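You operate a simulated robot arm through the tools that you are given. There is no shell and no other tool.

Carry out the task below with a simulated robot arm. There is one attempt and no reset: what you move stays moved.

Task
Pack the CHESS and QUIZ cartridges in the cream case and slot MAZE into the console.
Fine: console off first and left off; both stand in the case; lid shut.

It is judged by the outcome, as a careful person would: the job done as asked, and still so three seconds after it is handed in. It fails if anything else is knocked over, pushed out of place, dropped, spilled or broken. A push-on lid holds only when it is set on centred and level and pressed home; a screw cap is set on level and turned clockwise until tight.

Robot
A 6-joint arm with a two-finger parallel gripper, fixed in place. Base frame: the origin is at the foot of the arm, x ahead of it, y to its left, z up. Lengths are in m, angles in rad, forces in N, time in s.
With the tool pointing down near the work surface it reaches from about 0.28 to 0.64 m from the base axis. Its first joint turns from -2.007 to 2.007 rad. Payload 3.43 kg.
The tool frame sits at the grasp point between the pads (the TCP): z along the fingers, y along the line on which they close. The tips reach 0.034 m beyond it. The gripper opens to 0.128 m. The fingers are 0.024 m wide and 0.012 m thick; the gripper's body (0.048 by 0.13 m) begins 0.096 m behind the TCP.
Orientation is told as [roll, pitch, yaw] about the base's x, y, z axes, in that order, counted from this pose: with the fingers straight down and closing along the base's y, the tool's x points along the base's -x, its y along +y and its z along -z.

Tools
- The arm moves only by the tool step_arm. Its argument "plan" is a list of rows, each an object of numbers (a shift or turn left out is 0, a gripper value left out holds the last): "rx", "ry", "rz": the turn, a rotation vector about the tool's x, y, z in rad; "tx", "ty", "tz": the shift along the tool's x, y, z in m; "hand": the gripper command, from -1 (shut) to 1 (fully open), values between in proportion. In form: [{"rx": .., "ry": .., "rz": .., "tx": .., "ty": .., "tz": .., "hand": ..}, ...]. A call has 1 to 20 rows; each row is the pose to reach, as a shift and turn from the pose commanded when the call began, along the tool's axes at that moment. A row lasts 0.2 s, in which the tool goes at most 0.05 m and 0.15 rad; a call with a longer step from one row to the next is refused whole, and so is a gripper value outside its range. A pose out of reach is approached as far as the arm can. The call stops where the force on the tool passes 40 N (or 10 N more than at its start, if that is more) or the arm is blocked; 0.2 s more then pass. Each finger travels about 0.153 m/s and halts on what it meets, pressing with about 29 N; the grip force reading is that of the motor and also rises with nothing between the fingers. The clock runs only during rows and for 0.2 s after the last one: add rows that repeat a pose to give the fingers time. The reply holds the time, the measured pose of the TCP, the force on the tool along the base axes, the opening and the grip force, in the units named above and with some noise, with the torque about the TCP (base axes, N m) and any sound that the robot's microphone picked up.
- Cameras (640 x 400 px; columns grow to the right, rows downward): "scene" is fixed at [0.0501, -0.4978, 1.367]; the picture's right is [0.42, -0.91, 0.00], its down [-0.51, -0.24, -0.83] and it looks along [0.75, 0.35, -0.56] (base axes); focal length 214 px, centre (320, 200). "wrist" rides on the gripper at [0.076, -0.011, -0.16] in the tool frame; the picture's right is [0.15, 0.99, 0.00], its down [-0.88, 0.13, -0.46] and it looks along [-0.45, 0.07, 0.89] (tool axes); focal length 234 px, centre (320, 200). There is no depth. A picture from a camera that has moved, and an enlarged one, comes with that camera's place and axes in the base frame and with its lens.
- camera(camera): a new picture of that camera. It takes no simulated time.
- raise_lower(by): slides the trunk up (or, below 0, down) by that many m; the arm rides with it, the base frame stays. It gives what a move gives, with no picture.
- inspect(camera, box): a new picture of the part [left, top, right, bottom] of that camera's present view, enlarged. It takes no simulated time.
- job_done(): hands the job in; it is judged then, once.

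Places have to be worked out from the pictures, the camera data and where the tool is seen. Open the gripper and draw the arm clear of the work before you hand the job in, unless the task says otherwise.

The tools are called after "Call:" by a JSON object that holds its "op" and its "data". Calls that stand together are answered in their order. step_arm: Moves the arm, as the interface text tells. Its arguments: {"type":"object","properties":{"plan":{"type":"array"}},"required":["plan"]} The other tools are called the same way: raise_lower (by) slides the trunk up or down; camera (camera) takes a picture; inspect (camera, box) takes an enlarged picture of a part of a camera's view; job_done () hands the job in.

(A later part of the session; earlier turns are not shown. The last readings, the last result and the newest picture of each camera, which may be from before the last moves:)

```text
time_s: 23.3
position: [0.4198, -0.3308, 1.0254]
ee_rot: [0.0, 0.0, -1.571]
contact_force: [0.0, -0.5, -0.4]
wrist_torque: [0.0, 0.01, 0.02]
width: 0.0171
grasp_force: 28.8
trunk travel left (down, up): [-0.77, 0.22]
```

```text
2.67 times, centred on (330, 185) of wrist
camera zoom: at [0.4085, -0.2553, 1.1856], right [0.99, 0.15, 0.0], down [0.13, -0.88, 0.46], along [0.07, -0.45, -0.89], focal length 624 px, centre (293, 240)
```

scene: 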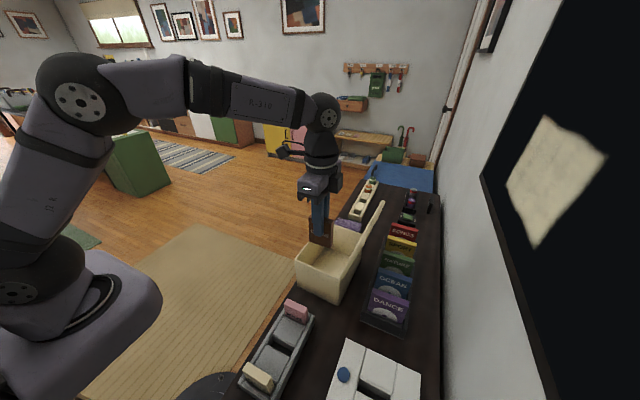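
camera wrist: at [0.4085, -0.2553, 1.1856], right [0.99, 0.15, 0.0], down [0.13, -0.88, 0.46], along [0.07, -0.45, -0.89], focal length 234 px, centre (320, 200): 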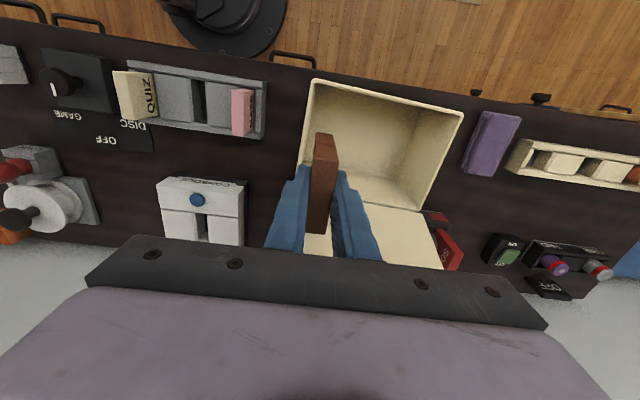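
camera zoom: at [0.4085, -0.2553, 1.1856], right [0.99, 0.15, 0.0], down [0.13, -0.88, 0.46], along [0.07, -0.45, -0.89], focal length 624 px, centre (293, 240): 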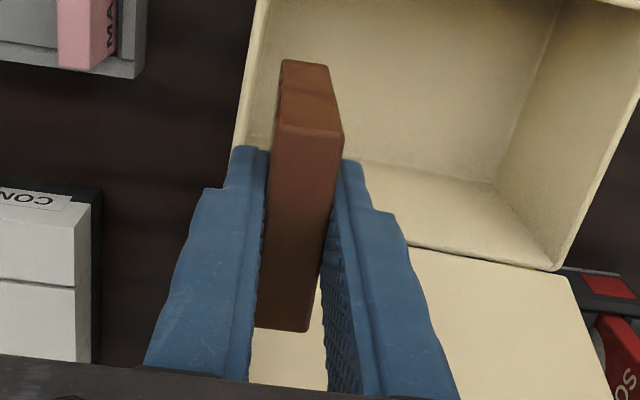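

CHESS's bottom is about 0.070 below the TCP and it is 0.082 tall and level; the case floor is near z 0.771 and the rim 0.879. I shift to x=0.45, y=-0.332 and lower it into the case to just above the floor.

Call:
{"op": "step_arm", "data": {"plan": [{"tx": -0.001, "ty": 0.03, "hand": -1}, {"tx": -0.001, "ty": 0.03, "tz": 0.03, "hand": -1}, {"tx": -0.001, "ty": 0.03, "tz": 0.06, "hand": -1}, {"tx": -0.001, "ty": 0.03, "tz": 0.09, "hand": -1}, {"tx": -0.001, "ty": 0.03, "tz": 0.12, "hand": -1}, {"tx": -0.001, "ty": 0.03, "tz": 0.15, "hand": -1}, {"tx": -0.001, "ty": 0.03, "tz": 0.16, "hand": -1}, {"tx": -0.001, "ty": 0.03, "tz": 0.16, "hand": -1}]}}

Call:
{"op": "inspect", "data": {"camera": "wrist", "box": [220, 40, 500, 260]}}

Call:
{"op": "inspect", "data": {"camera": "scene", "box": [280, 180, 420, 310]}}

```text
time_s: 25.1
position: [0.4495, -0.3316, 0.8667]
ee_rot: [0.001, 0.001, -1.57]
contact_force: [-0.1, 0.1, 0.3]
wrist_torque: [-0.01, -0.01, -0.04]
width: 0.0175
grasp_force: 29.0
trunk travel left (down, up): [-0.77, 0.22]
```

```text
1.82 times, centred on (360, 150) of wrist
camera zoom: at [0.4381, -0.2563, 1.026], right [0.99, 0.15, 0.0], down [0.13, -0.88, 0.46], along [0.07, -0.45, -0.89], focal length 426 px, centre (247, 291)
```

zoom: 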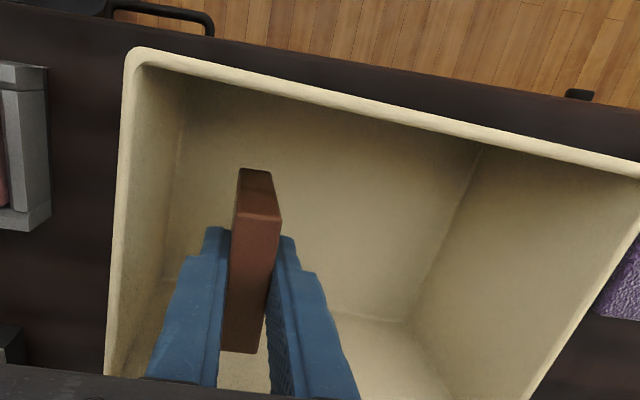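

```text
3.08 times, centred on (350, 245) of scene
camera zoom: at [0.0501, -0.4978, 1.367], right [0.42, -0.91, 0.0], down [-0.51, -0.24, -0.83], along [0.75, 0.35, -0.56], focal length 660 px, centre (228, 62)
```

zoom: 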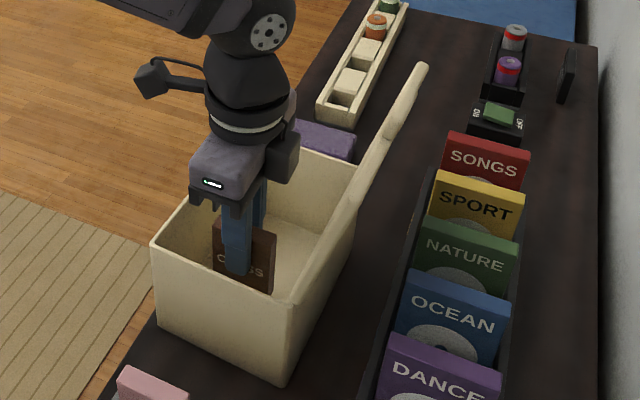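

CHESS is inside the case with clearance all round. I lower it in small steps until the floor takes its weight.

Call:
{"op": "step_arm", "data": {"plan": [{"tz": 0.004, "hand": -1}, {"tz": 0.008, "hand": -1}, {"tz": 0.012, "hand": -1}, {"tz": 0.016, "hand": -1}]}}

```text
time_s: 26.1
position: [0.4499, -0.3313, 0.8486]
ee_rot: [0.0, 0.001, -1.571]
contact_force: [0.2, 0.6, 0.2]
wrist_torque: [0.02, 0.0, 0.02]
width: 0.0173
grasp_force: 28.8
trunk travel left (down, up): [-0.77, 0.22]
```

Call:
{"op": "step_arm", "data": {"plan": [{"tz": 0.002, "hand": -1}, {"tz": 0.004, "hand": -1}, {"tz": 0.006, "hand": -1}, {"tz": 0.008, "hand": -1}]}}

```text
time_s: 27.1
position: [0.4496, -0.3328, 0.841]
ee_rot: [0.0, 0.0, -1.571]
contact_force: [0.2, -0.4, -0.4]
wrist_torque: [0.0, 0.0, -0.01]
width: 0.0174
grasp_force: 28.6
trunk travel left (down, up): [-0.77, 0.22]
```

Still no contact at TCP 0.841; I continue in finer steps.

Call:
{"op": "step_arm", "data": {"plan": [{"tz": 0.001, "hand": -1}, {"tz": 0.002, "hand": -1}, {"tz": 0.003, "hand": -1}, {"tz": 0.004, "hand": -1}]}}

Call:
{"op": "inspect", "data": {"camera": "wrist", "box": [220, 40, 500, 260]}}

```text
time_s: 28.1
position: [0.4497, -0.3325, 0.8384]
ee_rot: [-0.001, -0.002, -1.571]
contact_force: [-0.9, 0.0, -0.9]
wrist_torque: [0.01, -0.01, -0.03]
width: 0.0172
grasp_force: 29.0
trunk travel left (down, up): [-0.77, 0.22]
```

```text
1.82 times, centred on (360, 150) of wrist
camera zoom: at [0.4382, -0.2562, 0.9974], right [0.99, 0.15, 0.0], down [0.13, -0.88, 0.46], along [0.07, -0.45, -0.89], focal length 426 px, centre (247, 291)
```

zoom: 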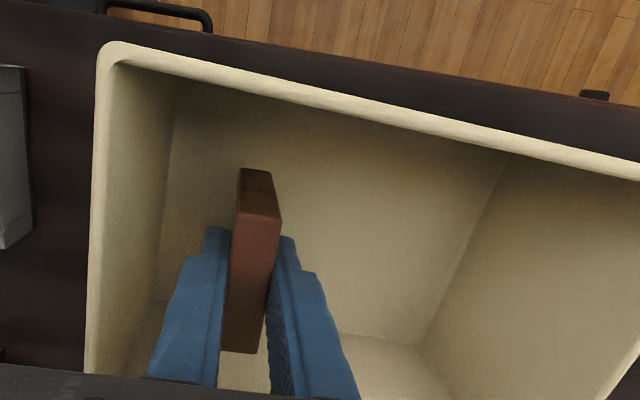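

Still hanging free; I keep lowering in 1–1.5 mm steps.

Call:
{"op": "step_arm", "data": {"plan": [{"tz": 0.0015, "hand": -1}, {"tz": 0.003, "hand": -1}, {"tz": 0.0045, "hand": -1}, {"tz": 0.006, "hand": -1}]}}

```text
time_s: 29.1
position: [0.4502, -0.333, 0.8312]
ee_rot: [0.0, 0.0, -1.572]
contact_force: [0.2, -1.3, 0.9]
wrist_torque: [0.0, 0.0, 0.02]
width: 0.017
grasp_force: 28.9
trunk travel left (down, up): [-0.77, 0.22]
```

Call:
{"op": "step_arm", "data": {"plan": [{"tz": 0.0015, "hand": -1}, {"tz": 0.003, "hand": -1}, {"tz": 0.0045, "hand": -1}]}}

Call:
{"op": "inspect", "data": {"camera": "scene", "box": [290, 200, 380, 300]}}

```text
time_s: 29.9
position: [0.4494, -0.3311, 0.8267]
ee_rot: [0.0, 0.0, -1.571]
contact_force: [1.4, -0.6, -0.1]
wrist_torque: [0.0, 0.0, 0.0]
width: 0.0173
grasp_force: 29.2
trunk travel left (down, up): [-0.77, 0.22]
```

```text
4.00 times, centred on (335, 250) of scene
camera zoom: at [0.0501, -0.4978, 1.367], right [0.42, -0.91, 0.0], down [-0.51, -0.24, -0.83], along [0.75, 0.35, -0.56], focal length 858 px, centre (260, 0)
```

zoom: 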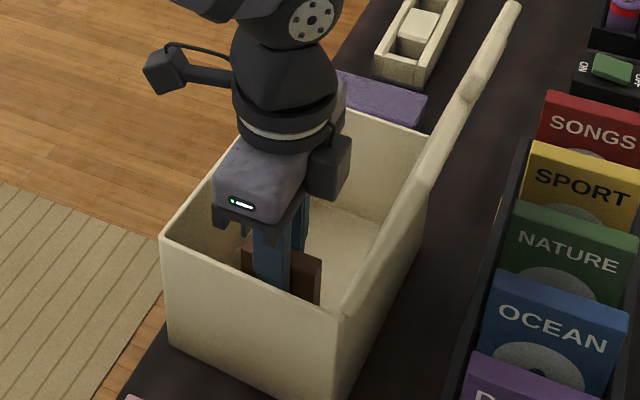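

Re-measured from the scene view, the case's outer bottom is near z 0.751, so the floor should be only a few mm further. I continue very slowly.

Call:
{"op": "step_arm", "data": {"plan": [{"tz": 0.001, "hand": -1}, {"tz": 0.002, "hand": -1}, {"tz": 0.003, "hand": -1}]}}

```text
time_s: 30.7
position: [0.4504, -0.3301, 0.8248]
ee_rot: [-0.002, 0.0, -1.569]
contact_force: [-0.2, -1.0, -1.0]
wrist_torque: [0.0, 0.0, -0.02]
width: 0.0171
grasp_force: 28.7
trunk travel left (down, up): [-0.77, 0.22]
```

Call:
{"op": "step_arm", "data": {"plan": [{"tz": 0.001, "hand": -1}, {"tz": 0.002, "hand": -1}, {"tz": 0.003, "hand": -1}, {"tz": 0.004, "hand": -1}]}}

```text
time_s: 31.7
position: [0.449, -0.3317, 0.8212]
ee_rot: [0.0, 0.0, -1.571]
contact_force: [0.0, -0.3, -0.9]
wrist_torque: [0.04, 0.01, 0.03]
width: 0.0172
grasp_force: 29.1
trunk travel left (down, up): [-0.77, 0.22]
```

Call:
{"op": "step_arm", "data": {"plan": [{"tz": 0.001, "hand": -1}, {"tz": 0.002, "hand": -1}, {"tz": 0.003, "hand": -1}, {"tz": 0.004, "hand": -1}]}}

Call:
{"op": "inspect", "data": {"camera": "wrist", "box": [220, 40, 500, 260]}}

```text
time_s: 32.7
position: [0.451, -0.3306, 0.8188]
ee_rot: [0.006, -0.006, -1.571]
contact_force: [-1.5, 0.8, 21.8]
wrist_torque: [0.06, 0.15, 0.01]
width: 0.0176
grasp_force: 29.6
trunk travel left (down, up): [-0.77, 0.22]
```

```text
1.82 times, centred on (360, 150) of wrist
camera zoom: at [0.4371, -0.2558, 0.9787], right [0.99, 0.15, 0.0], down [0.13, -0.88, 0.46], along [0.07, -0.45, -0.89], focal length 426 px, centre (247, 291)
```

zoom: 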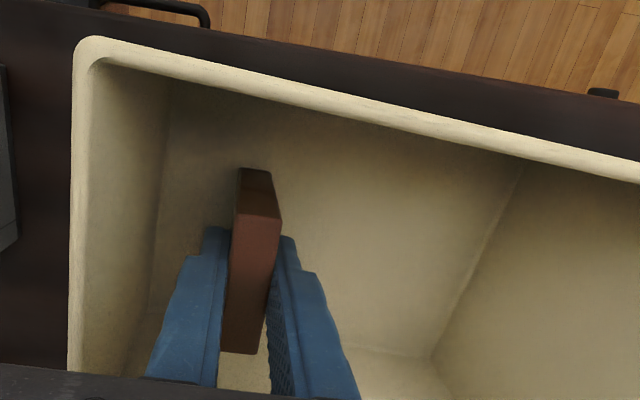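

Contact: 22 N at TCP 0.819, so CHESS stands on the case floor. I ease off slightly and open the fingers gently to let it stand.

Call:
{"op": "step_arm", "data": {"plan": [{"tz": -0.0018, "hand": -1}, {"tz": -0.0018, "hand": -1}]}}

Call:
{"op": "step_arm", "data": {"plan": [{"hand": -0.62}, {"hand": -0.5}, {"hand": -0.4}, {"hand": -0.4}]}}

Call:
{"op": "inspect", "data": {"camera": "wrist", "box": [220, 40, 500, 260]}}

```text
time_s: 33.3
position: [0.4496, -0.3316, 0.8198]
ee_rot: [0.003, -0.003, -1.571]
contact_force: [1.1, -2.1, 16.5]
wrist_torque: [-0.31, -0.05, 0.01]
width: 0.0175
grasp_force: 29.7
trunk travel left (down, up): [-0.77, 0.22]
```

```text
time_s: 34.3
position: [0.4507, -0.3321, 0.8187]
ee_rot: [0.0, 0.0, -1.572]
contact_force: [-0.6, 0.6, -0.5]
wrist_torque: [0.0, 0.01, -0.02]
width: 0.0385
grasp_force: 0.2
trunk travel left (down, up): [-0.77, 0.22]
```

```text
1.82 times, centred on (360, 150) of wrist
camera zoom: at [0.4382, -0.2565, 0.9776], right [0.99, 0.15, 0.0], down [0.13, -0.88, 0.46], along [0.07, -0.45, -0.89], focal length 426 px, centre (247, 291)
```

zoom: 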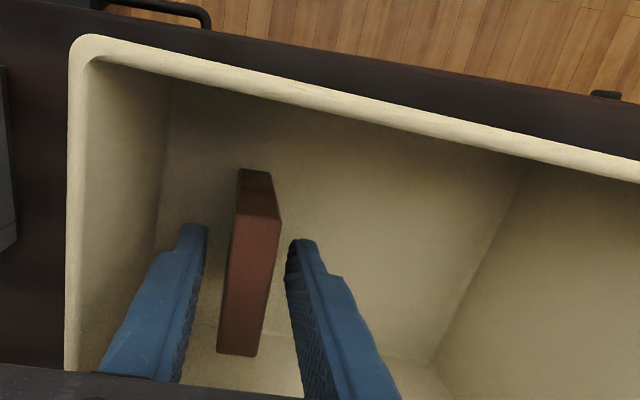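

CHESS stands by itself. I lift straight up out of the case.

Call:
{"op": "step_arm", "data": {"plan": [{"tz": -0.02, "hand": -0.4}, {"tz": -0.05, "hand": -0.4}, {"tz": -0.09, "hand": -0.4}, {"tz": -0.13, "hand": -0.4}, {"tz": -0.17, "hand": -0.4}, {"tz": -0.2, "hand": -0.4}, {"tz": -0.2, "hand": -0.4}]}}

Call:
{"op": "camera", "data": {"camera": "wrist"}}

Call:
{"op": "inspect", "data": {"camera": "scene", "box": [230, 180, 430, 400]}}

```text
time_s: 35.9
position: [0.4511, -0.3323, 1.02]
ee_rot: [0.0, 0.0, -1.572]
contact_force: [1.2, -0.2, 0.3]
wrist_torque: [0.05, 0.0, -0.02]
width: 0.0383
grasp_force: 0.1
trunk travel left (down, up): [-0.77, 0.22]
```

```text
taken
camera wrist: at [0.439, -0.2562, 1.1785], right [0.99, 0.15, 0.0], down [0.13, -0.88, 0.46], along [0.07, -0.45, -0.89], focal length 234 px, centre (320, 200)
```

wrist: 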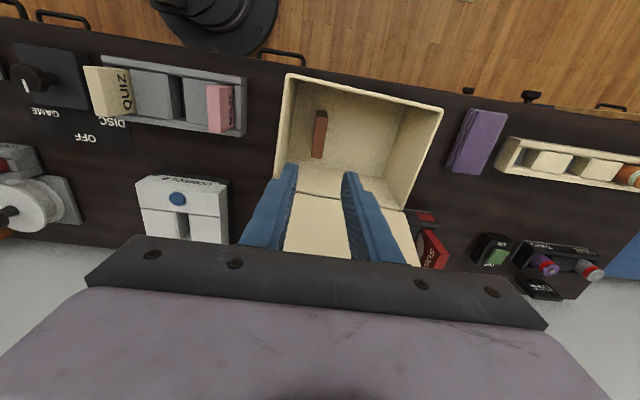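

```text
1.82 times, centred on (330, 290) of scene
camera zoom: at [0.0501, -0.4978, 1.367], right [0.42, -0.91, 0.0], down [-0.51, -0.24, -0.83], along [0.75, 0.35, -0.56], focal length 390 px, centre (302, 36)
```

zoom: 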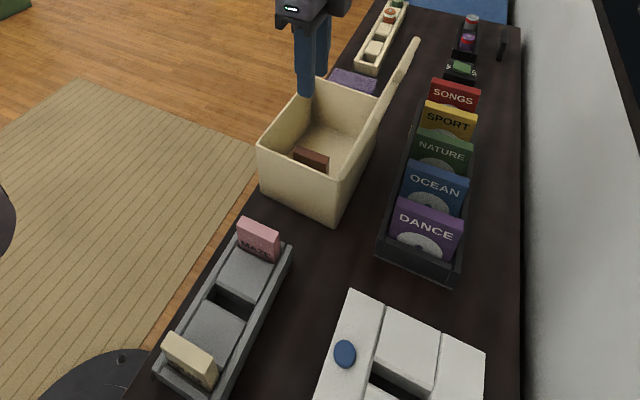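

CHESS stands in the case, and the console light is still off. Next I move over QUIZ at about (0.143, -0.318) for a close look.

Call:
{"op": "step_arm", "data": {"plan": [{"ty": -0.04, "hand": -0.2}, {"ty": -0.08, "hand": -0.2}, {"ty": -0.12, "hand": -0.2}, {"ty": -0.16, "hand": -0.2}, {"ty": -0.2, "hand": -0.2}, {"ty": -0.24, "tx": 0.005, "hand": -0.2}, {"ty": -0.28, "tx": 0.01, "hand": -0.2}, {"ty": -0.308, "tx": 0.014, "hand": -0.2}, {"ty": -0.308, "tx": 0.014, "tz": 0.04, "hand": -0.2}, {"ty": -0.308, "tx": 0.014, "tz": 0.08, "hand": -0.2}, {"ty": -0.308, "tx": 0.014, "tz": 0.08, "hand": -0.2}]}}

Call:
{"op": "camera", "data": {"camera": "wrist"}}

Call:
{"op": "inspect", "data": {"camera": "scene", "box": [230, 280, 350, 400]}}

```text
time_s: 38.3
position: [0.1416, -0.3179, 0.9388]
ee_rot: [0.001, -0.001, -1.569]
contact_force: [-0.2, -0.3, 0.0]
wrist_torque: [0.03, 0.05, 0.02]
width: 0.0511
grasp_force: 0.0
trunk travel left (down, up): [-0.77, 0.22]
```

```text
taken
camera wrist: at [0.1307, -0.242, 1.0978], right [0.99, 0.15, 0.0], down [0.13, -0.88, 0.46], along [0.07, -0.45, -0.89], focal length 234 px, centre (320, 200)
```

wrist: 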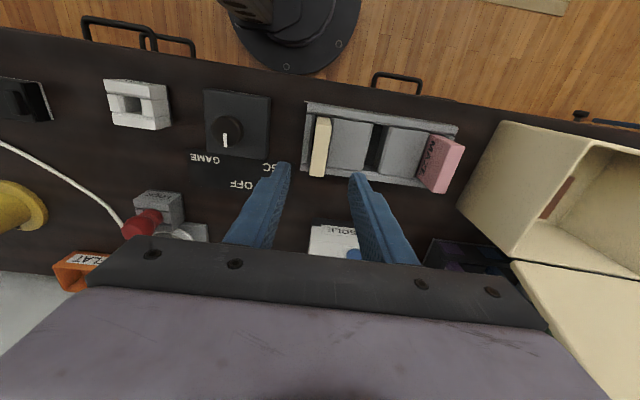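

```text
3.33 times, centred on (290, 340) of scene
camera zoom: at [0.0501, -0.4978, 1.367], right [0.42, -0.91, 0.0], down [-0.51, -0.24, -0.83], along [0.75, 0.35, -0.56], focal length 715 px, centre (420, -267)
```

zoom: 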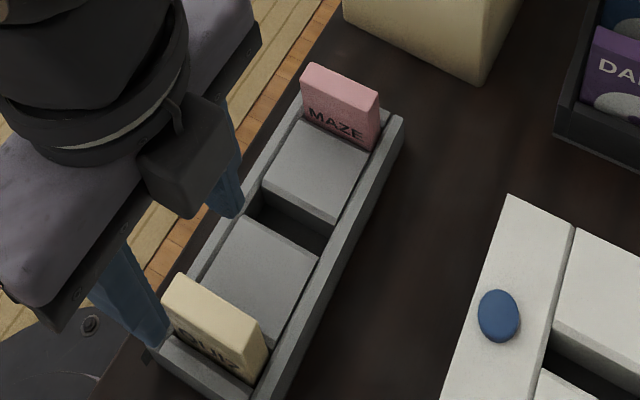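

Call:
{"op": "inspect", "data": {"camera": "wrist", "box": [260, 90, 480, 220]}}

```text
2.91 times, centred on (370, 155) of wrist
camera zoom: at [0.1307, -0.242, 1.0978], right [0.99, 0.15, 0.0], down [0.13, -0.88, 0.46], along [0.07, -0.45, -0.89], focal length 681 px, centre (174, 331)
```

zoom: 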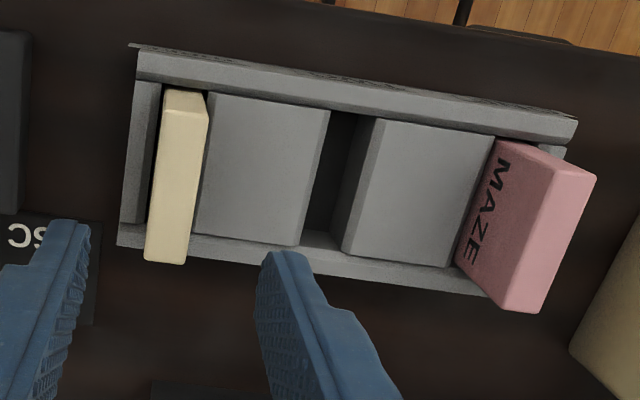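

QUIZ's top centre reads about (0.142, -0.316), top z about 0.835–0.85; the tray blocks top out near 0.788. I descend partway and check.

Call:
{"op": "step_arm", "data": {"plan": [{"tx": 0.001, "ty": 0.0005, "tz": 0.03, "hand": -0.2}, {"tx": 0.001, "ty": 0.0005, "tz": 0.06, "hand": -0.2}, {"tx": 0.001, "ty": 0.0005, "tz": 0.085, "hand": -0.2}, {"tx": 0.001, "ty": 0.0005, "tz": 0.085, "hand": -0.2}]}}

Call:
{"op": "inspect", "data": {"camera": "wrist", "box": [220, 80, 420, 240]}}

Call:
{"op": "inspect", "data": {"camera": "scene", "box": [220, 280, 340, 400]}}

```text
time_s: 39.3
position: [0.1433, -0.3146, 0.8521]
ee_rot: [0.0, 0.001, -1.57]
contact_force: [0.5, 0.2, -0.1]
wrist_torque: [0.02, 0.03, 0.02]
width: 0.0512
grasp_force: 0.0
trunk travel left (down, up): [-0.77, 0.22]
```

```text
2.50 times, centred on (320, 160) of wrist
camera zoom: at [0.1311, -0.2399, 1.0125], right [0.99, 0.15, 0.0], down [0.13, -0.88, 0.46], along [0.07, -0.45, -0.89], focal length 585 px, centre (320, 300)
```

zoom: 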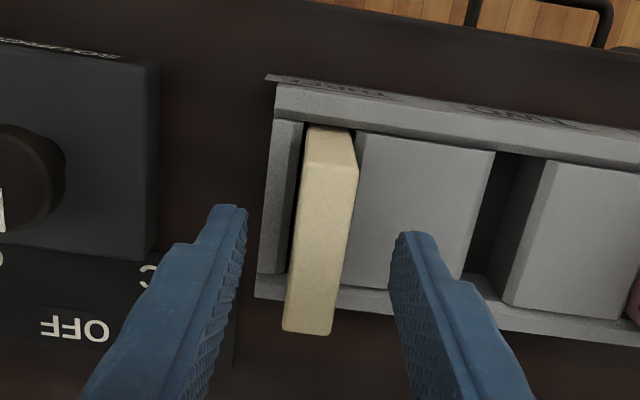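

```text
3.33 times, centred on (280, 340) of scene
camera zoom: at [0.0501, -0.4978, 1.367], right [0.42, -0.91, 0.0], down [-0.51, -0.24, -0.83], along [0.75, 0.35, -0.56], focal length 715 px, centre (453, -267)
```

zoom: 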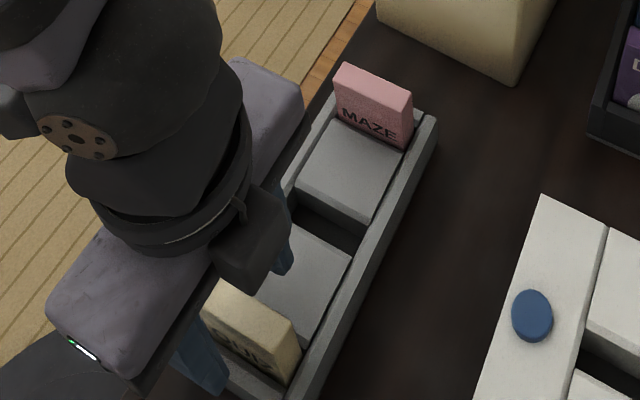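

QUIZ is well centred between the fingers; its top is about 2 cm below the TCP. I descend slowly to TCP 0.830, keeping the tips above the tray blocks.

Call:
{"op": "step_arm", "data": {"plan": [{"ty": -0.001, "tx": 0.001, "tz": 0.008, "hand": -0.2}, {"ty": -0.001, "tx": 0.001, "tz": 0.014, "hand": -0.2}, {"ty": -0.001, "tx": 0.001, "tz": 0.019, "hand": -0.2}, {"ty": -0.001, "tx": 0.001, "tz": 0.023, "hand": -0.2}]}}

Call:
{"op": "inspect", "data": {"camera": "wrist", "box": [220, 80, 420, 240]}}

```text
time_s: 40.3
position: [0.1401, -0.3157, 0.8294]
ee_rot: [-0.002, -0.001, -1.57]
contact_force: [-0.8, 0.0, 0.0]
wrist_torque: [-0.01, -0.03, 0.03]
width: 0.0513
grasp_force: 0.1
trunk travel left (down, up): [-0.77, 0.22]
```

```text
2.50 times, centred on (320, 160) of wrist
camera zoom: at [0.1294, -0.2402, 0.9896], right [0.99, 0.15, 0.0], down [0.13, -0.88, 0.46], along [0.07, -0.45, -0.89], focal length 585 px, centre (320, 300)
```

zoom: 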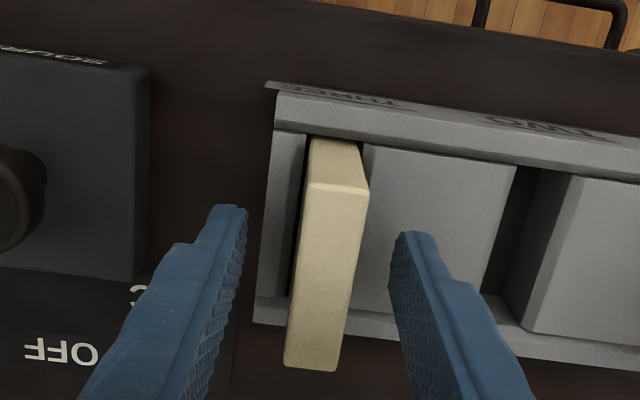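

Alignment is good and there's no contact. I close on QUIZ.

Call:
{"op": "step_arm", "data": {"plan": [{"hand": -1}, {"hand": -1}, {"hand": -1}]}}

Call:
{"op": "step_arm", "data": {"plan": [{"tz": -0.005, "hand": -1}, {"tz": -0.015, "hand": -1}, {"tz": -0.03, "hand": -1}, {"tz": -0.06, "hand": -1}, {"tz": -0.1, "hand": -1}, {"tz": -0.14, "hand": -1}, {"tz": -0.18, "hand": -1}, {"tz": -0.2, "hand": -1}, {"tz": -0.2, "hand": -1}]}}

Call:
{"op": "camera", "data": {"camera": "wrist"}}

Call:
{"op": "inspect", "data": {"camera": "scene", "box": [200, 240, 440, 400]}}

```text
time_s: 41.1
position: [0.141, -0.3152, 0.8292]
ee_rot: [0.001, -0.001, -1.572]
contact_force: [-0.4, -0.4, -0.8]
wrist_torque: [0.03, 0.01, -0.03]
width: 0.0171
grasp_force: 29.5
trunk travel left (down, up): [-0.77, 0.22]
```

```text
time_s: 43.1
position: [0.1395, -0.3144, 1.0309]
ee_rot: [0.001, -0.001, -1.571]
contact_force: [-0.2, -0.4, -0.8]
wrist_torque: [0.0, 0.03, 0.03]
width: 0.0168
grasp_force: 29.0
trunk travel left (down, up): [-0.77, 0.22]
```

```text
taken
camera wrist: at [0.1288, -0.2396, 1.1899], right [0.99, 0.15, 0.0], down [0.13, -0.88, 0.46], along [0.07, -0.45, -0.89], focal length 234 px, centre (320, 200)
```

wrist: 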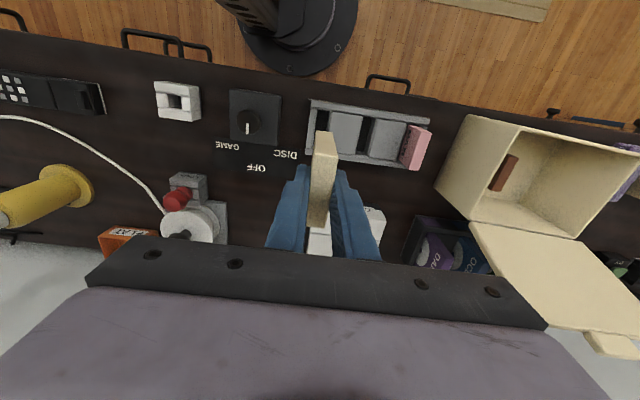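

```text
2.50 times, centred on (320, 320) of scene
camera zoom: at [0.0501, -0.4978, 1.367], right [0.42, -0.91, 0.0], down [-0.51, -0.24, -0.83], along [0.75, 0.35, -0.56], focal length 536 px, centre (320, -100)
```

zoom: 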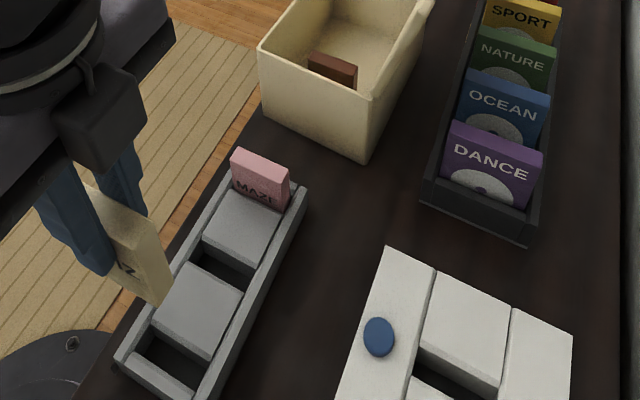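

QUIZ came out cleanly and the tray hasn't moved. I carry it over the case to x≈0.52, y≈-0.332 at the same height.

Call:
{"op": "step_arm", "data": {"plan": [{"ty": 0.045, "hand": -1}, {"ty": 0.09, "hand": -1}, {"ty": 0.135, "hand": -1}, {"ty": 0.18, "tx": -0.004, "hand": -1}, {"ty": 0.225, "tx": -0.008, "hand": -1}, {"ty": 0.27, "tx": -0.012, "hand": -1}, {"ty": 0.315, "tx": -0.016, "hand": -1}, {"ty": 0.35, "tx": -0.017, "hand": -1}, {"ty": 0.38, "tx": -0.017, "hand": -1}, {"ty": 0.38, "tx": -0.017, "hand": -1}]}}

Call:
{"op": "camera", "data": {"camera": "wrist"}}

Call:
{"op": "inspect", "data": {"camera": "scene", "box": [280, 170, 420, 300]}}

```text
time_s: 45.3
position: [0.5208, -0.3315, 1.0299]
ee_rot: [-0.003, 0.002, -1.571]
contact_force: [0.0, 0.4, -0.6]
wrist_torque: [0.0, 0.0, 0.04]
width: 0.0169
grasp_force: 28.4
trunk travel left (down, up): [-0.77, 0.22]
```

```text
taken
camera wrist: at [0.5092, -0.2572, 1.1901], right [0.99, 0.15, 0.0], down [0.13, -0.88, 0.46], along [0.07, -0.45, -0.89], focal length 234 px, centre (320, 200)
```

wrist: 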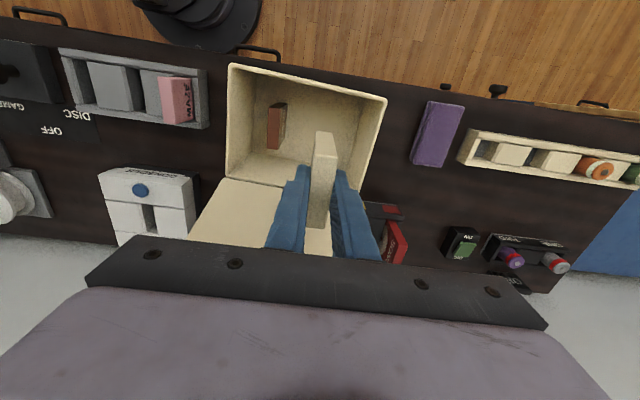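

```text
3.08 times, centred on (350, 235) of scene
camera zoom: at [0.0501, -0.4978, 1.367], right [0.42, -0.91, 0.0], down [-0.51, -0.24, -0.83], along [0.75, 0.35, -0.56], focal length 660 px, centre (228, 92)
```

zoom: 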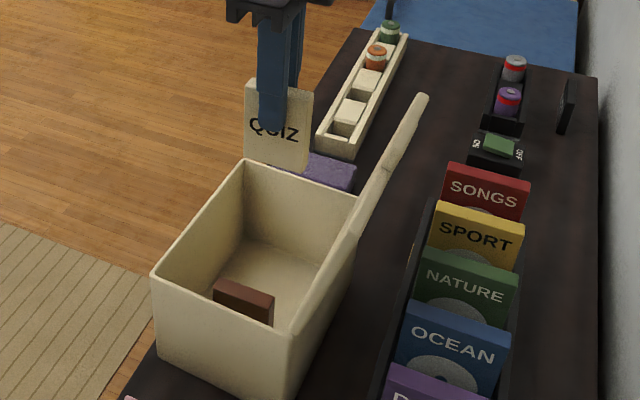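

QUIZ is over the case; its bottom is about 0.081 below the TCP, so I expect floor contact near TCP 0.830. I lower it to TCP 0.85 first.

Call:
{"op": "step_arm", "data": {"plan": [{"tz": 0.03, "hand": -1}, {"tz": 0.06, "hand": -1}, {"tz": 0.09, "hand": -1}, {"tz": 0.12, "hand": -1}, {"tz": 0.15, "hand": -1}, {"tz": 0.17, "hand": -1}, {"tz": 0.18, "hand": -1}, {"tz": 0.18, "hand": -1}]}}

Call:
{"op": "inspect", "data": {"camera": "wrist", "box": [180, 40, 460, 260]}}

Call:
{"op": "inspect", "data": {"camera": "scene", "box": [280, 170, 420, 300]}}

```text
time_s: 47.1
position: [0.5205, -0.3319, 0.851]
ee_rot: [0.0, 0.0, -1.57]
contact_force: [0.1, 0.1, -0.7]
wrist_torque: [0.02, -0.02, 0.03]
width: 0.0171
grasp_force: 28.8
trunk travel left (down, up): [-0.77, 0.22]
```

```text
1.82 times, centred on (320, 150) of wrist
camera zoom: at [0.5096, -0.2572, 1.0097], right [0.99, 0.15, 0.0], down [0.13, -0.88, 0.46], along [0.07, -0.45, -0.89], focal length 426 px, centre (320, 291)
```

zoom: 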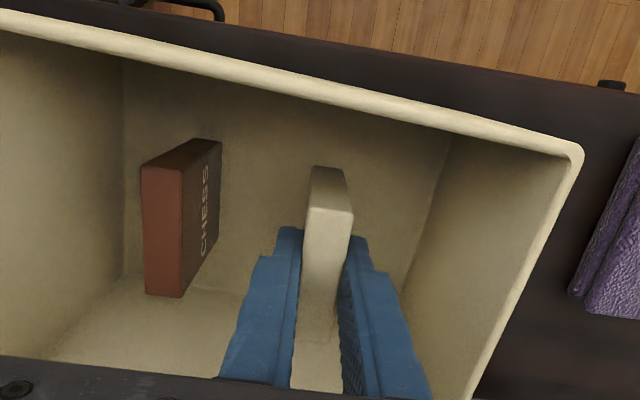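

```text
3.08 times, centred on (350, 235) of scene
camera zoom: at [0.0501, -0.4978, 1.367], right [0.42, -0.91, 0.0], down [-0.51, -0.24, -0.83], along [0.75, 0.35, -0.56], focal length 660 px, centre (228, 92)
```

zoom: 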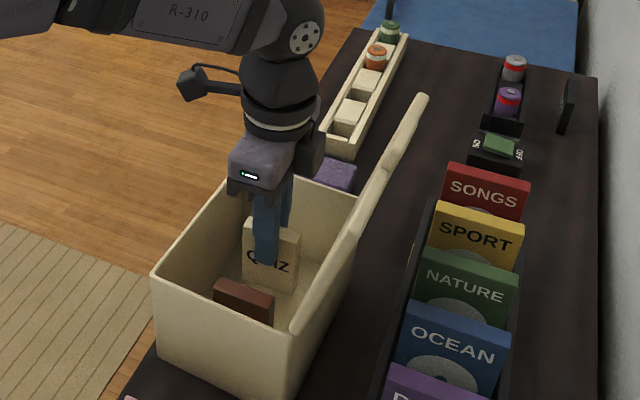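

CHESS stands upright on the floor beside it. I lower QUIZ in small steps until contact.

Call:
{"op": "step_arm", "data": {"plan": [{"tz": 0.004, "hand": -1}, {"tz": 0.008, "hand": -1}, {"tz": 0.012, "hand": -1}, {"tz": 0.015, "hand": -1}]}}

Call:
{"op": "step_arm", "data": {"plan": [{"tz": 0.0012, "hand": -1}, {"tz": 0.0024, "hand": -1}, {"tz": 0.0036, "hand": -1}, {"tz": 0.0048, "hand": -1}]}}

```text
time_s: 48.1
position: [0.5213, -0.3331, 0.8347]
ee_rot: [0.0, 0.001, -1.572]
contact_force: [0.3, 0.0, -0.9]
wrist_torque: [-0.01, 0.0, -0.01]
width: 0.0168
grasp_force: 28.7
trunk travel left (down, up): [-0.77, 0.22]
```

```text
time_s: 49.1
position: [0.521, -0.3327, 0.8301]
ee_rot: [0.002, 0.0, -1.572]
contact_force: [-0.4, 0.7, -0.6]
wrist_torque: [-0.01, 0.04, 0.01]
width: 0.0171
grasp_force: 29.0
trunk travel left (down, up): [-0.77, 0.22]
```

Call:
{"op": "step_arm", "data": {"plan": [{"tz": 0.001, "hand": -1}, {"tz": 0.002, "hand": -1}, {"tz": 0.003, "hand": -1}]}}

```text
time_s: 49.9
position: [0.5213, -0.3317, 0.8272]
ee_rot: [0.0, 0.0, -1.572]
contact_force: [-1.2, -0.8, 3.9]
wrist_torque: [-0.05, 0.03, -0.01]
width: 0.017
grasp_force: 28.6
trunk travel left (down, up): [-0.77, 0.22]
```

Floor contact (about 4 N) at TCP 0.827. I open gently to release QUIZ.

Call:
{"op": "step_arm", "data": {"plan": [{"hand": -0.62}, {"hand": -0.5}, {"hand": -0.42}, {"hand": -0.42}]}}

Call:
{"op": "inspect", "data": {"camera": "wrist", "box": [180, 40, 460, 260]}}

```text
time_s: 50.9
position: [0.5213, -0.3321, 0.8276]
ee_rot: [-0.001, 0.001, -1.571]
contact_force: [0.1, -0.1, 1.8]
wrist_torque: [0.02, -0.04, 0.03]
width: 0.0369
grasp_force: 0.0
trunk travel left (down, up): [-0.77, 0.22]
```

```text
1.82 times, centred on (320, 150) of wrist
camera zoom: at [0.51, -0.2573, 0.9872], right [0.99, 0.15, 0.0], down [0.13, -0.88, 0.46], along [0.07, -0.45, -0.89], focal length 426 px, centre (320, 291)
```

zoom: 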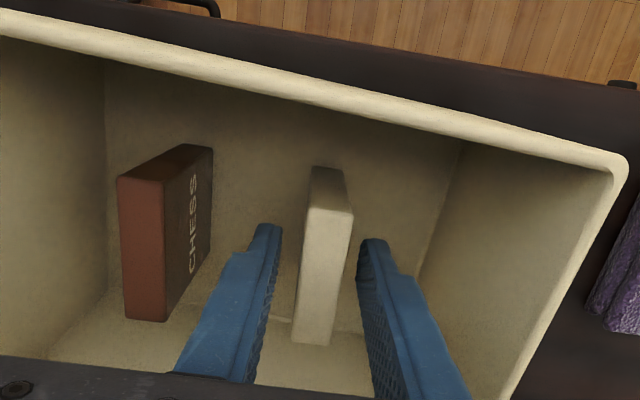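

Both cartridges stand freely in the case. I lift straight up and out.

Call:
{"op": "step_arm", "data": {"plan": [{"tz": -0.02, "hand": -0.42}, {"tz": -0.05, "hand": -0.42}, {"tz": -0.09, "hand": -0.42}, {"tz": -0.13, "hand": -0.42}, {"tz": -0.17, "hand": -0.42}, {"tz": -0.2, "hand": -0.42}, {"tz": -0.2, "hand": -0.42}]}}

Call:
{"op": "camera", "data": {"camera": "wrist"}}

```text
time_s: 52.5
position: [0.5217, -0.3314, 1.0273]
ee_rot: [0.0, 0.0, -1.57]
contact_force: [0.0, 1.1, -0.5]
wrist_torque: [0.03, 0.03, -0.03]
width: 0.037
grasp_force: 0.2
trunk travel left (down, up): [-0.77, 0.22]
```

```text
taken
camera wrist: at [0.5095, -0.2575, 1.1875], right [0.99, 0.15, 0.0], down [0.13, -0.88, 0.46], along [0.07, -0.45, -0.89], focal length 234 px, centre (320, 200)
```

wrist: 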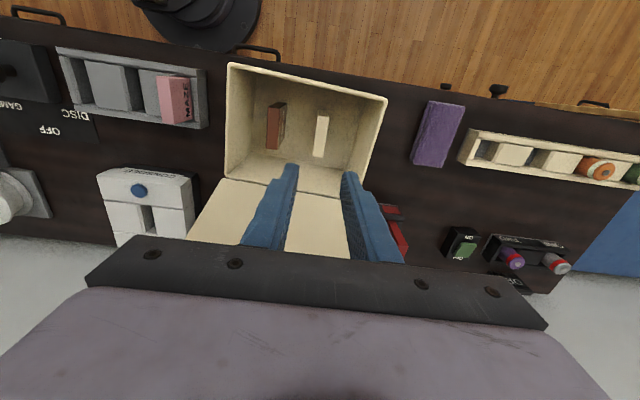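

Now MAZE. I move above it, at about (0.289, -0.316), and look.

Call:
{"op": "step_arm", "data": {"plan": [{"ty": -0.045, "hand": -0.2}, {"ty": -0.09, "tx": 0.004, "hand": -0.2}, {"ty": -0.135, "tx": 0.008, "hand": -0.2}, {"ty": -0.18, "tx": 0.012, "hand": -0.2}, {"ty": -0.22, "tx": 0.016, "hand": -0.2}, {"ty": -0.233, "tx": 0.016, "tz": 0.02, "hand": -0.2}, {"ty": -0.233, "tx": 0.016, "tz": 0.06, "hand": -0.2}, {"ty": -0.233, "tx": 0.016, "tz": 0.09, "hand": -0.2}, {"ty": -0.233, "tx": 0.016, "tz": 0.09, "hand": -0.2}]}}

Call:
{"op": "inspect", "data": {"camera": "wrist", "box": [220, 60, 420, 240]}}

Call:
{"op": "inspect", "data": {"camera": "scene", "box": [220, 260, 380, 400]}}

```text
time_s: 54.5
position: [0.2885, -0.3146, 0.9366]
ee_rot: [0.0, 0.001, -1.572]
contact_force: [-0.2, 0.6, -0.5]
wrist_torque: [0.02, 0.01, -0.03]
width: 0.0513
grasp_force: 0.0
trunk travel left (down, up): [-0.77, 0.22]
```

```text
2.22 times, centred on (320, 150) of wrist
camera zoom: at [0.2769, -0.2402, 1.0964], right [0.99, 0.15, 0.0], down [0.13, -0.88, 0.46], along [0.07, -0.45, -0.89], focal length 520 px, centre (320, 311)
```

zoom: 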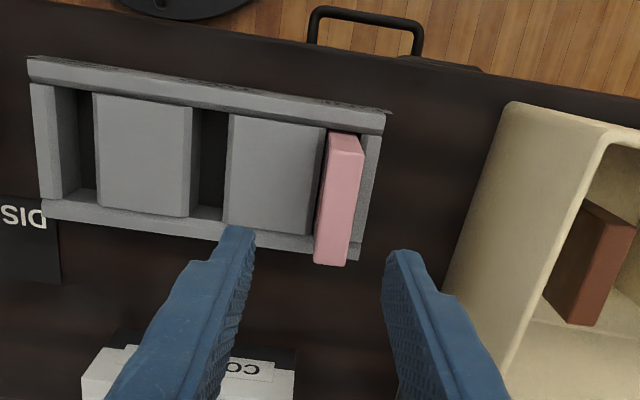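

```text
2.86 times, centred on (300, 330) of scene
camera zoom: at [0.0501, -0.4978, 1.367], right [0.42, -0.91, 0.0], down [-0.51, -0.24, -0.83], along [0.75, 0.35, -0.56], focal length 613 px, centre (377, -171)
```

zoom: 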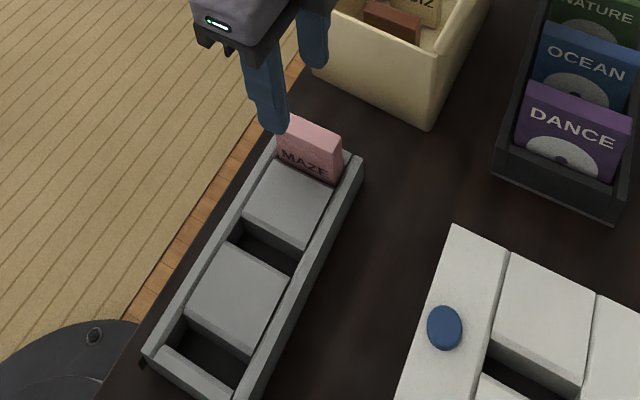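

MAZE's centre reads (0.297, -0.313). I shift to it and descend partway to TCP 0.852.

Call:
{"op": "step_arm", "data": {"plan": [{"tx": 0.001, "ty": 0.0085, "tz": 0.02, "hand": -0.2}, {"tx": 0.001, "ty": 0.0085, "tz": 0.05, "hand": -0.2}, {"tx": 0.001, "ty": 0.0085, "tz": 0.075, "hand": -0.2}, {"tx": 0.001, "ty": 0.0085, "tz": 0.085, "hand": -0.2}, {"tx": 0.001, "ty": 0.0085, "tz": 0.085, "hand": -0.2}]}}

Call:
{"op": "inspect", "data": {"camera": "wrist", "box": [220, 80, 420, 240]}}

```text
time_s: 55.7
position: [0.2968, -0.3154, 0.8516]
ee_rot: [0.001, 0.001, -1.571]
contact_force: [-0.7, -0.5, 0.2]
wrist_torque: [0.01, 0.0, 0.01]
width: 0.0514
grasp_force: 0.1
trunk travel left (down, up): [-0.77, 0.22]
```

```text
2.50 times, centred on (320, 160) of wrist
camera zoom: at [0.2854, -0.2405, 1.0117], right [0.99, 0.15, 0.0], down [0.13, -0.88, 0.46], along [0.07, -0.45, -0.89], focal length 585 px, centre (320, 300)
```

zoom: 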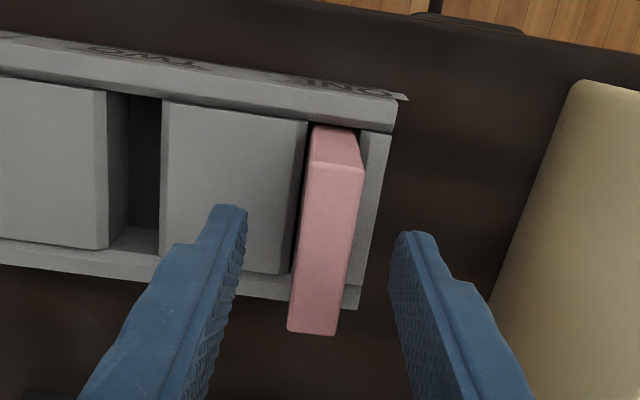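

MAZE is centred. I descend to TCP 0.829 (same grip depth as QUIZ) and close.

Call:
{"op": "step_arm", "data": {"plan": [{"ty": 0.0012, "tx": 0.001, "tz": 0.008, "hand": -0.2}, {"ty": 0.0012, "tx": 0.001, "tz": 0.014, "hand": -0.2}, {"ty": 0.0012, "tx": 0.001, "tz": 0.019, "hand": -0.2}, {"ty": 0.0012, "tx": 0.001, "tz": 0.0226, "hand": -0.2}, {"ty": 0.0012, "tx": 0.001, "tz": 0.0226, "hand": -0.2}]}}

Call:
{"op": "step_arm", "data": {"plan": [{"hand": -1}, {"hand": -1}, {"hand": -1}]}}

Call:
{"op": "inspect", "data": {"camera": "wrist", "box": [220, 80, 420, 240]}}

```text
time_s: 56.9
position: [0.298, -0.3149, 0.8299]
ee_rot: [0.0, 0.001, -1.572]
contact_force: [-0.2, -0.4, 0.3]
wrist_torque: [0.0, 0.0, 0.02]
width: 0.0508
grasp_force: 0.1
trunk travel left (down, up): [-0.77, 0.22]
```

```text
time_s: 57.7
position: [0.2973, -0.3141, 0.8294]
ee_rot: [0.0, 0.002, -1.571]
contact_force: [1.3, 0.4, -0.3]
wrist_torque: [0.01, -0.01, 0.03]
width: 0.0171
grasp_force: 28.8
trunk travel left (down, up): [-0.77, 0.22]
```

```text
2.50 times, centred on (320, 160) of wrist
camera zoom: at [0.2864, -0.2394, 0.9891], right [0.99, 0.15, 0.0], down [0.13, -0.88, 0.46], along [0.07, -0.45, -0.89], focal length 585 px, centre (320, 300)
```

zoom: 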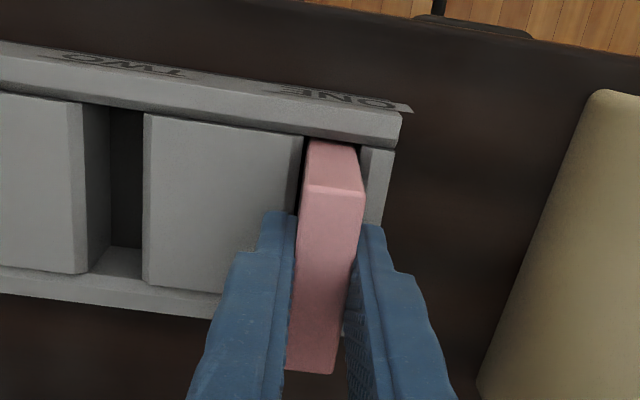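

MAZE is gripped at 17.1 mm. I lift it straight out of the tray.

Call:
{"op": "step_arm", "data": {"plan": [{"tz": -0.005, "hand": -1}, {"tz": -0.015, "hand": -1}, {"tz": -0.03, "hand": -1}, {"tz": -0.06, "hand": -1}, {"tz": -0.1, "hand": -1}, {"tz": -0.14, "hand": -1}, {"tz": -0.18, "hand": -1}, {"tz": -0.188, "hand": -1}, {"tz": -0.188, "hand": -1}]}}

Call:
{"op": "camera", "data": {"camera": "wrist"}}

Call:
{"op": "inspect", "data": {"camera": "scene", "box": [220, 220, 420, 400]}}

```text
time_s: 59.7
position: [0.2967, -0.3144, 1.0196]
ee_rot: [0.0, 0.0, -1.57]
contact_force: [-0.3, -0.4, -1.2]
wrist_torque: [-0.01, 0.01, 0.0]
width: 0.0168
grasp_force: 29.1
trunk travel left (down, up): [-0.77, 0.22]
```

```text
taken
camera wrist: at [0.2861, -0.2399, 1.1785], right [0.99, 0.15, 0.0], down [0.13, -0.88, 0.46], along [0.07, -0.45, -0.89], focal length 234 px, centre (320, 200)
```

wrist: 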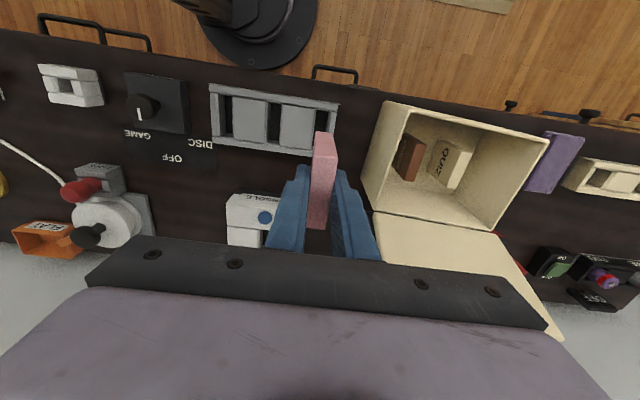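

```text
2.22 times, centred on (320, 310) of scene
camera zoom: at [0.0501, -0.4978, 1.367], right [0.42, -0.91, 0.0], down [-0.51, -0.24, -0.83], along [0.75, 0.35, -0.56], focal length 477 px, centre (320, -44)
```

zoom: 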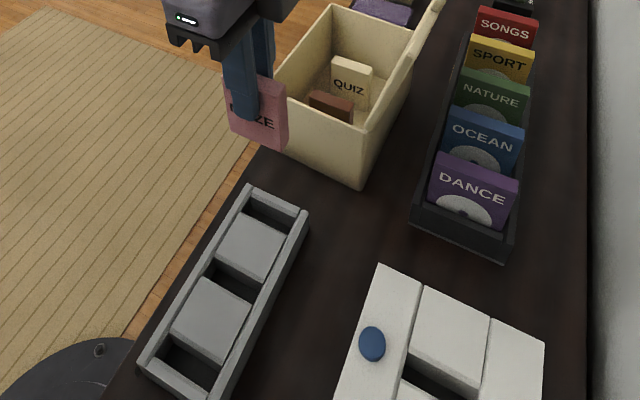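

MAZE is held level; tray in place. I carry it above the console slot at the same TCP x, y where CHESS was gripped.

Call:
{"op": "step_arm", "data": {"plan": [{"tx": -0.038, "ty": -0.013, "hand": -1}, {"tx": -0.076, "ty": -0.026, "hand": -1}, {"tx": -0.114, "ty": -0.039, "hand": -1}, {"tx": -0.152, "ty": -0.052, "hand": -1}, {"tx": -0.19, "ty": -0.065, "hand": -1}, {"tx": -0.2255, "ty": -0.078, "hand": -1}, {"tx": -0.2255, "ty": -0.078, "hand": -1}, {"tx": -0.2255, "ty": -0.078, "hand": -1}]}}

Call:
{"op": "inspect", "data": {"camera": "wrist", "box": [240, 50, 420, 240]}}

Call:
{"op": "inspect", "data": {"camera": "scene", "box": [310, 290, 450, 400]}}

```text
time_s: 61.5
position: [0.2181, -0.5406, 1.0176]
ee_rot: [0.0, 0.001, -1.569]
contact_force: [0.2, -0.1, -0.6]
wrist_torque: [0.02, 0.06, -0.01]
width: 0.0169
grasp_force: 28.8
trunk travel left (down, up): [-0.77, 0.22]
```

```text
2.11 times, centred on (330, 145) of wrist
camera zoom: at [0.2075, -0.4647, 1.1771], right [0.99, 0.15, 0.0], down [0.13, -0.88, 0.45], along [0.07, -0.45, -0.89], focal length 493 px, centre (299, 316)
```

zoom: 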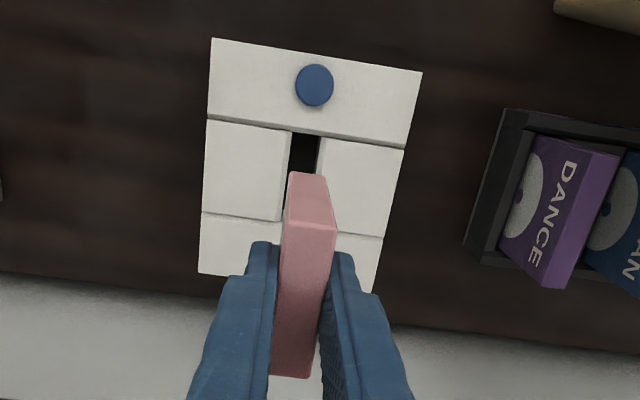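

```text
3.64 times, centred on (380, 345) of scene
camera zoom: at [0.0501, -0.4978, 1.367], right [0.42, -0.91, 0.0], down [-0.51, -0.24, -0.83], along [0.75, 0.35, -0.56], focal length 780 px, centre (102, -327)
```

zoom: 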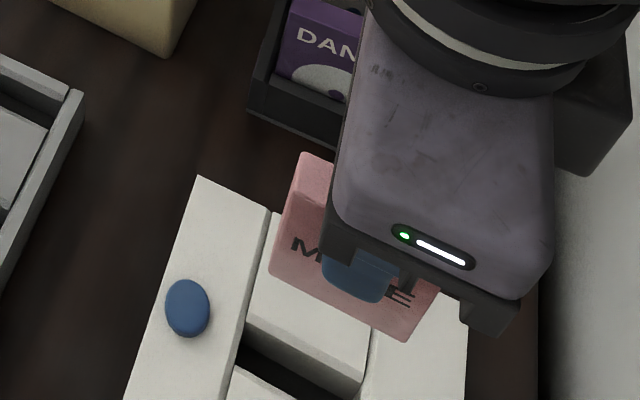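

The slot is about 22 mm wide (MAZE 17 mm), centre x≈0.2197, y≈-0.542. I correct by 1 mm and descend to TCP 0.90, just above the slot mouth.

Call:
{"op": "step_arm", "data": {"plan": [{"tx": -0.001, "ty": 0.0012, "tz": 0.03, "hand": -1}, {"tx": -0.001, "ty": 0.0012, "tz": 0.06, "hand": -1}, {"tx": -0.001, "ty": 0.0012, "tz": 0.09, "hand": -1}, {"tx": -0.001, "ty": 0.0012, "tz": 0.112, "hand": -1}, {"tx": -0.001, "ty": 0.0012, "tz": 0.112, "hand": -1}]}}

Call:
{"op": "inspect", "data": {"camera": "wrist", "box": [220, 60, 420, 240]}}

Call:
{"op": "inspect", "data": {"camera": "scene", "box": [310, 310, 430, 400]}}

```text
time_s: 62.7
position: [0.2211, -0.5404, 0.9059]
ee_rot: [0.0, 0.0, -1.57]
contact_force: [0.2, -0.1, -0.9]
wrist_torque: [0.03, 0.03, -0.01]
width: 0.0171
grasp_force: 28.8
trunk travel left (down, up): [-0.77, 0.22]
```

```text
2.22 times, centred on (320, 150) of wrist
camera zoom: at [0.2092, -0.4653, 1.0658], right [0.99, 0.15, 0.0], down [0.13, -0.88, 0.46], along [0.07, -0.45, -0.89], focal length 520 px, centre (320, 311)
```

zoom: 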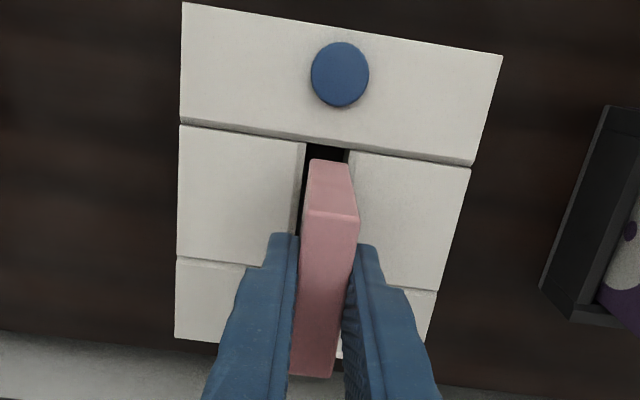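

```text
4.44 times, centred on (370, 355) of scene
camera zoom: at [0.0501, -0.4978, 1.367], right [0.42, -0.91, 0.0], down [-0.51, -0.24, -0.83], along [0.75, 0.35, -0.56], focal length 953 px, centre (98, -489)
```

zoom: 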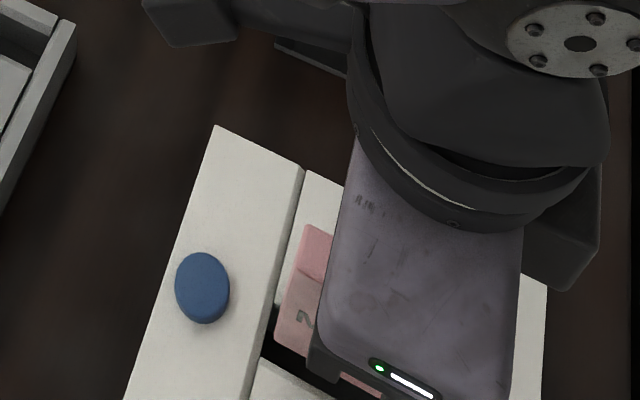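

MAZE is about 1 mm to +x of the slot centre. I correct and lower it slowly into the slot mouth.

Call:
{"op": "step_arm", "data": {"plan": [{"tx": -0.001, "ty": -0.001, "hand": -1}, {"tx": -0.001, "ty": -0.001, "tz": 0.006, "hand": -1}, {"tx": -0.001, "ty": -0.001, "tz": 0.012, "hand": -1}, {"tx": -0.001, "ty": -0.001, "tz": 0.018, "hand": -1}, {"tx": -0.001, "ty": -0.001, "tz": 0.024, "hand": -1}, {"tx": -0.001, "ty": -0.001, "tz": 0.03, "hand": -1}]}}

Call:
{"op": "inspect", "data": {"camera": "wrist", "box": [220, 60, 420, 240]}}

```text
time_s: 64.1
position: [0.2205, -0.5407, 0.8764]
ee_rot: [0.002, 0.0, -1.57]
contact_force: [-0.3, 3.9, 0.8]
wrist_torque: [0.19, 0.01, 0.0]
width: 0.0169
grasp_force: 28.7
trunk travel left (down, up): [-0.77, 0.22]
```

```text
2.22 times, centred on (320, 150) of wrist
camera zoom: at [0.2087, -0.4663, 1.0358], right [0.99, 0.15, 0.0], down [0.13, -0.88, 0.46], along [0.07, -0.45, -0.89], focal length 520 px, centre (320, 311)
```

zoom: 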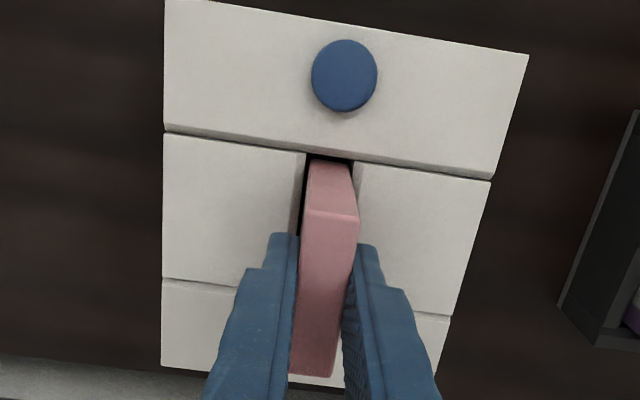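

It is entering the slot, with a light 4 N sideways contact on the -y end. I shift 1.2 mm back in +y and continue down slowly.

Call:
{"op": "step_arm", "data": {"plan": [{"tx": 0.0012, "hand": -1}, {"tx": 0.0012, "tz": 0.003, "hand": -1}, {"tx": 0.0012, "tz": 0.006, "hand": -1}, {"tx": 0.0012, "tz": 0.009, "hand": -1}]}}

```text
time_s: 65.1
position: [0.2203, -0.5409, 0.8679]
ee_rot: [0.0, 0.0, -1.571]
contact_force: [-0.4, 0.9, -0.7]
wrist_torque: [0.03, -0.01, 0.02]
width: 0.017
grasp_force: 29.5
trunk travel left (down, up): [-0.77, 0.22]
```

The side force is gone. I continue down toward the expected seat at about TCP 0.853.

Call:
{"op": "step_arm", "data": {"plan": [{"tz": 0.003, "hand": -1}, {"tz": 0.006, "hand": -1}, {"tz": 0.009, "hand": -1}, {"tz": 0.012, "hand": -1}]}}

Call:
{"op": "step_arm", "data": {"plan": [{"tz": 0.001, "hand": -1}, {"tz": 0.002, "hand": -1}, {"tz": 0.003, "hand": -1}]}}

```text
time_s: 66.1
position: [0.2191, -0.5422, 0.8541]
ee_rot: [0.0, -0.001, -1.571]
contact_force: [-0.2, 0.1, 0.4]
wrist_torque: [-0.02, 0.02, 0.01]
width: 0.0169
grasp_force: 28.9
trunk travel left (down, up): [-0.77, 0.22]
```

```text
time_s: 66.9
position: [0.2192, -0.5402, 0.8542]
ee_rot: [0.0, -0.003, -1.571]
contact_force: [-0.1, 1.3, 6.8]
wrist_torque: [0.17, 0.04, 0.0]
width: 0.017
grasp_force: 29.0
trunk travel left (down, up): [-0.77, 0.22]
```

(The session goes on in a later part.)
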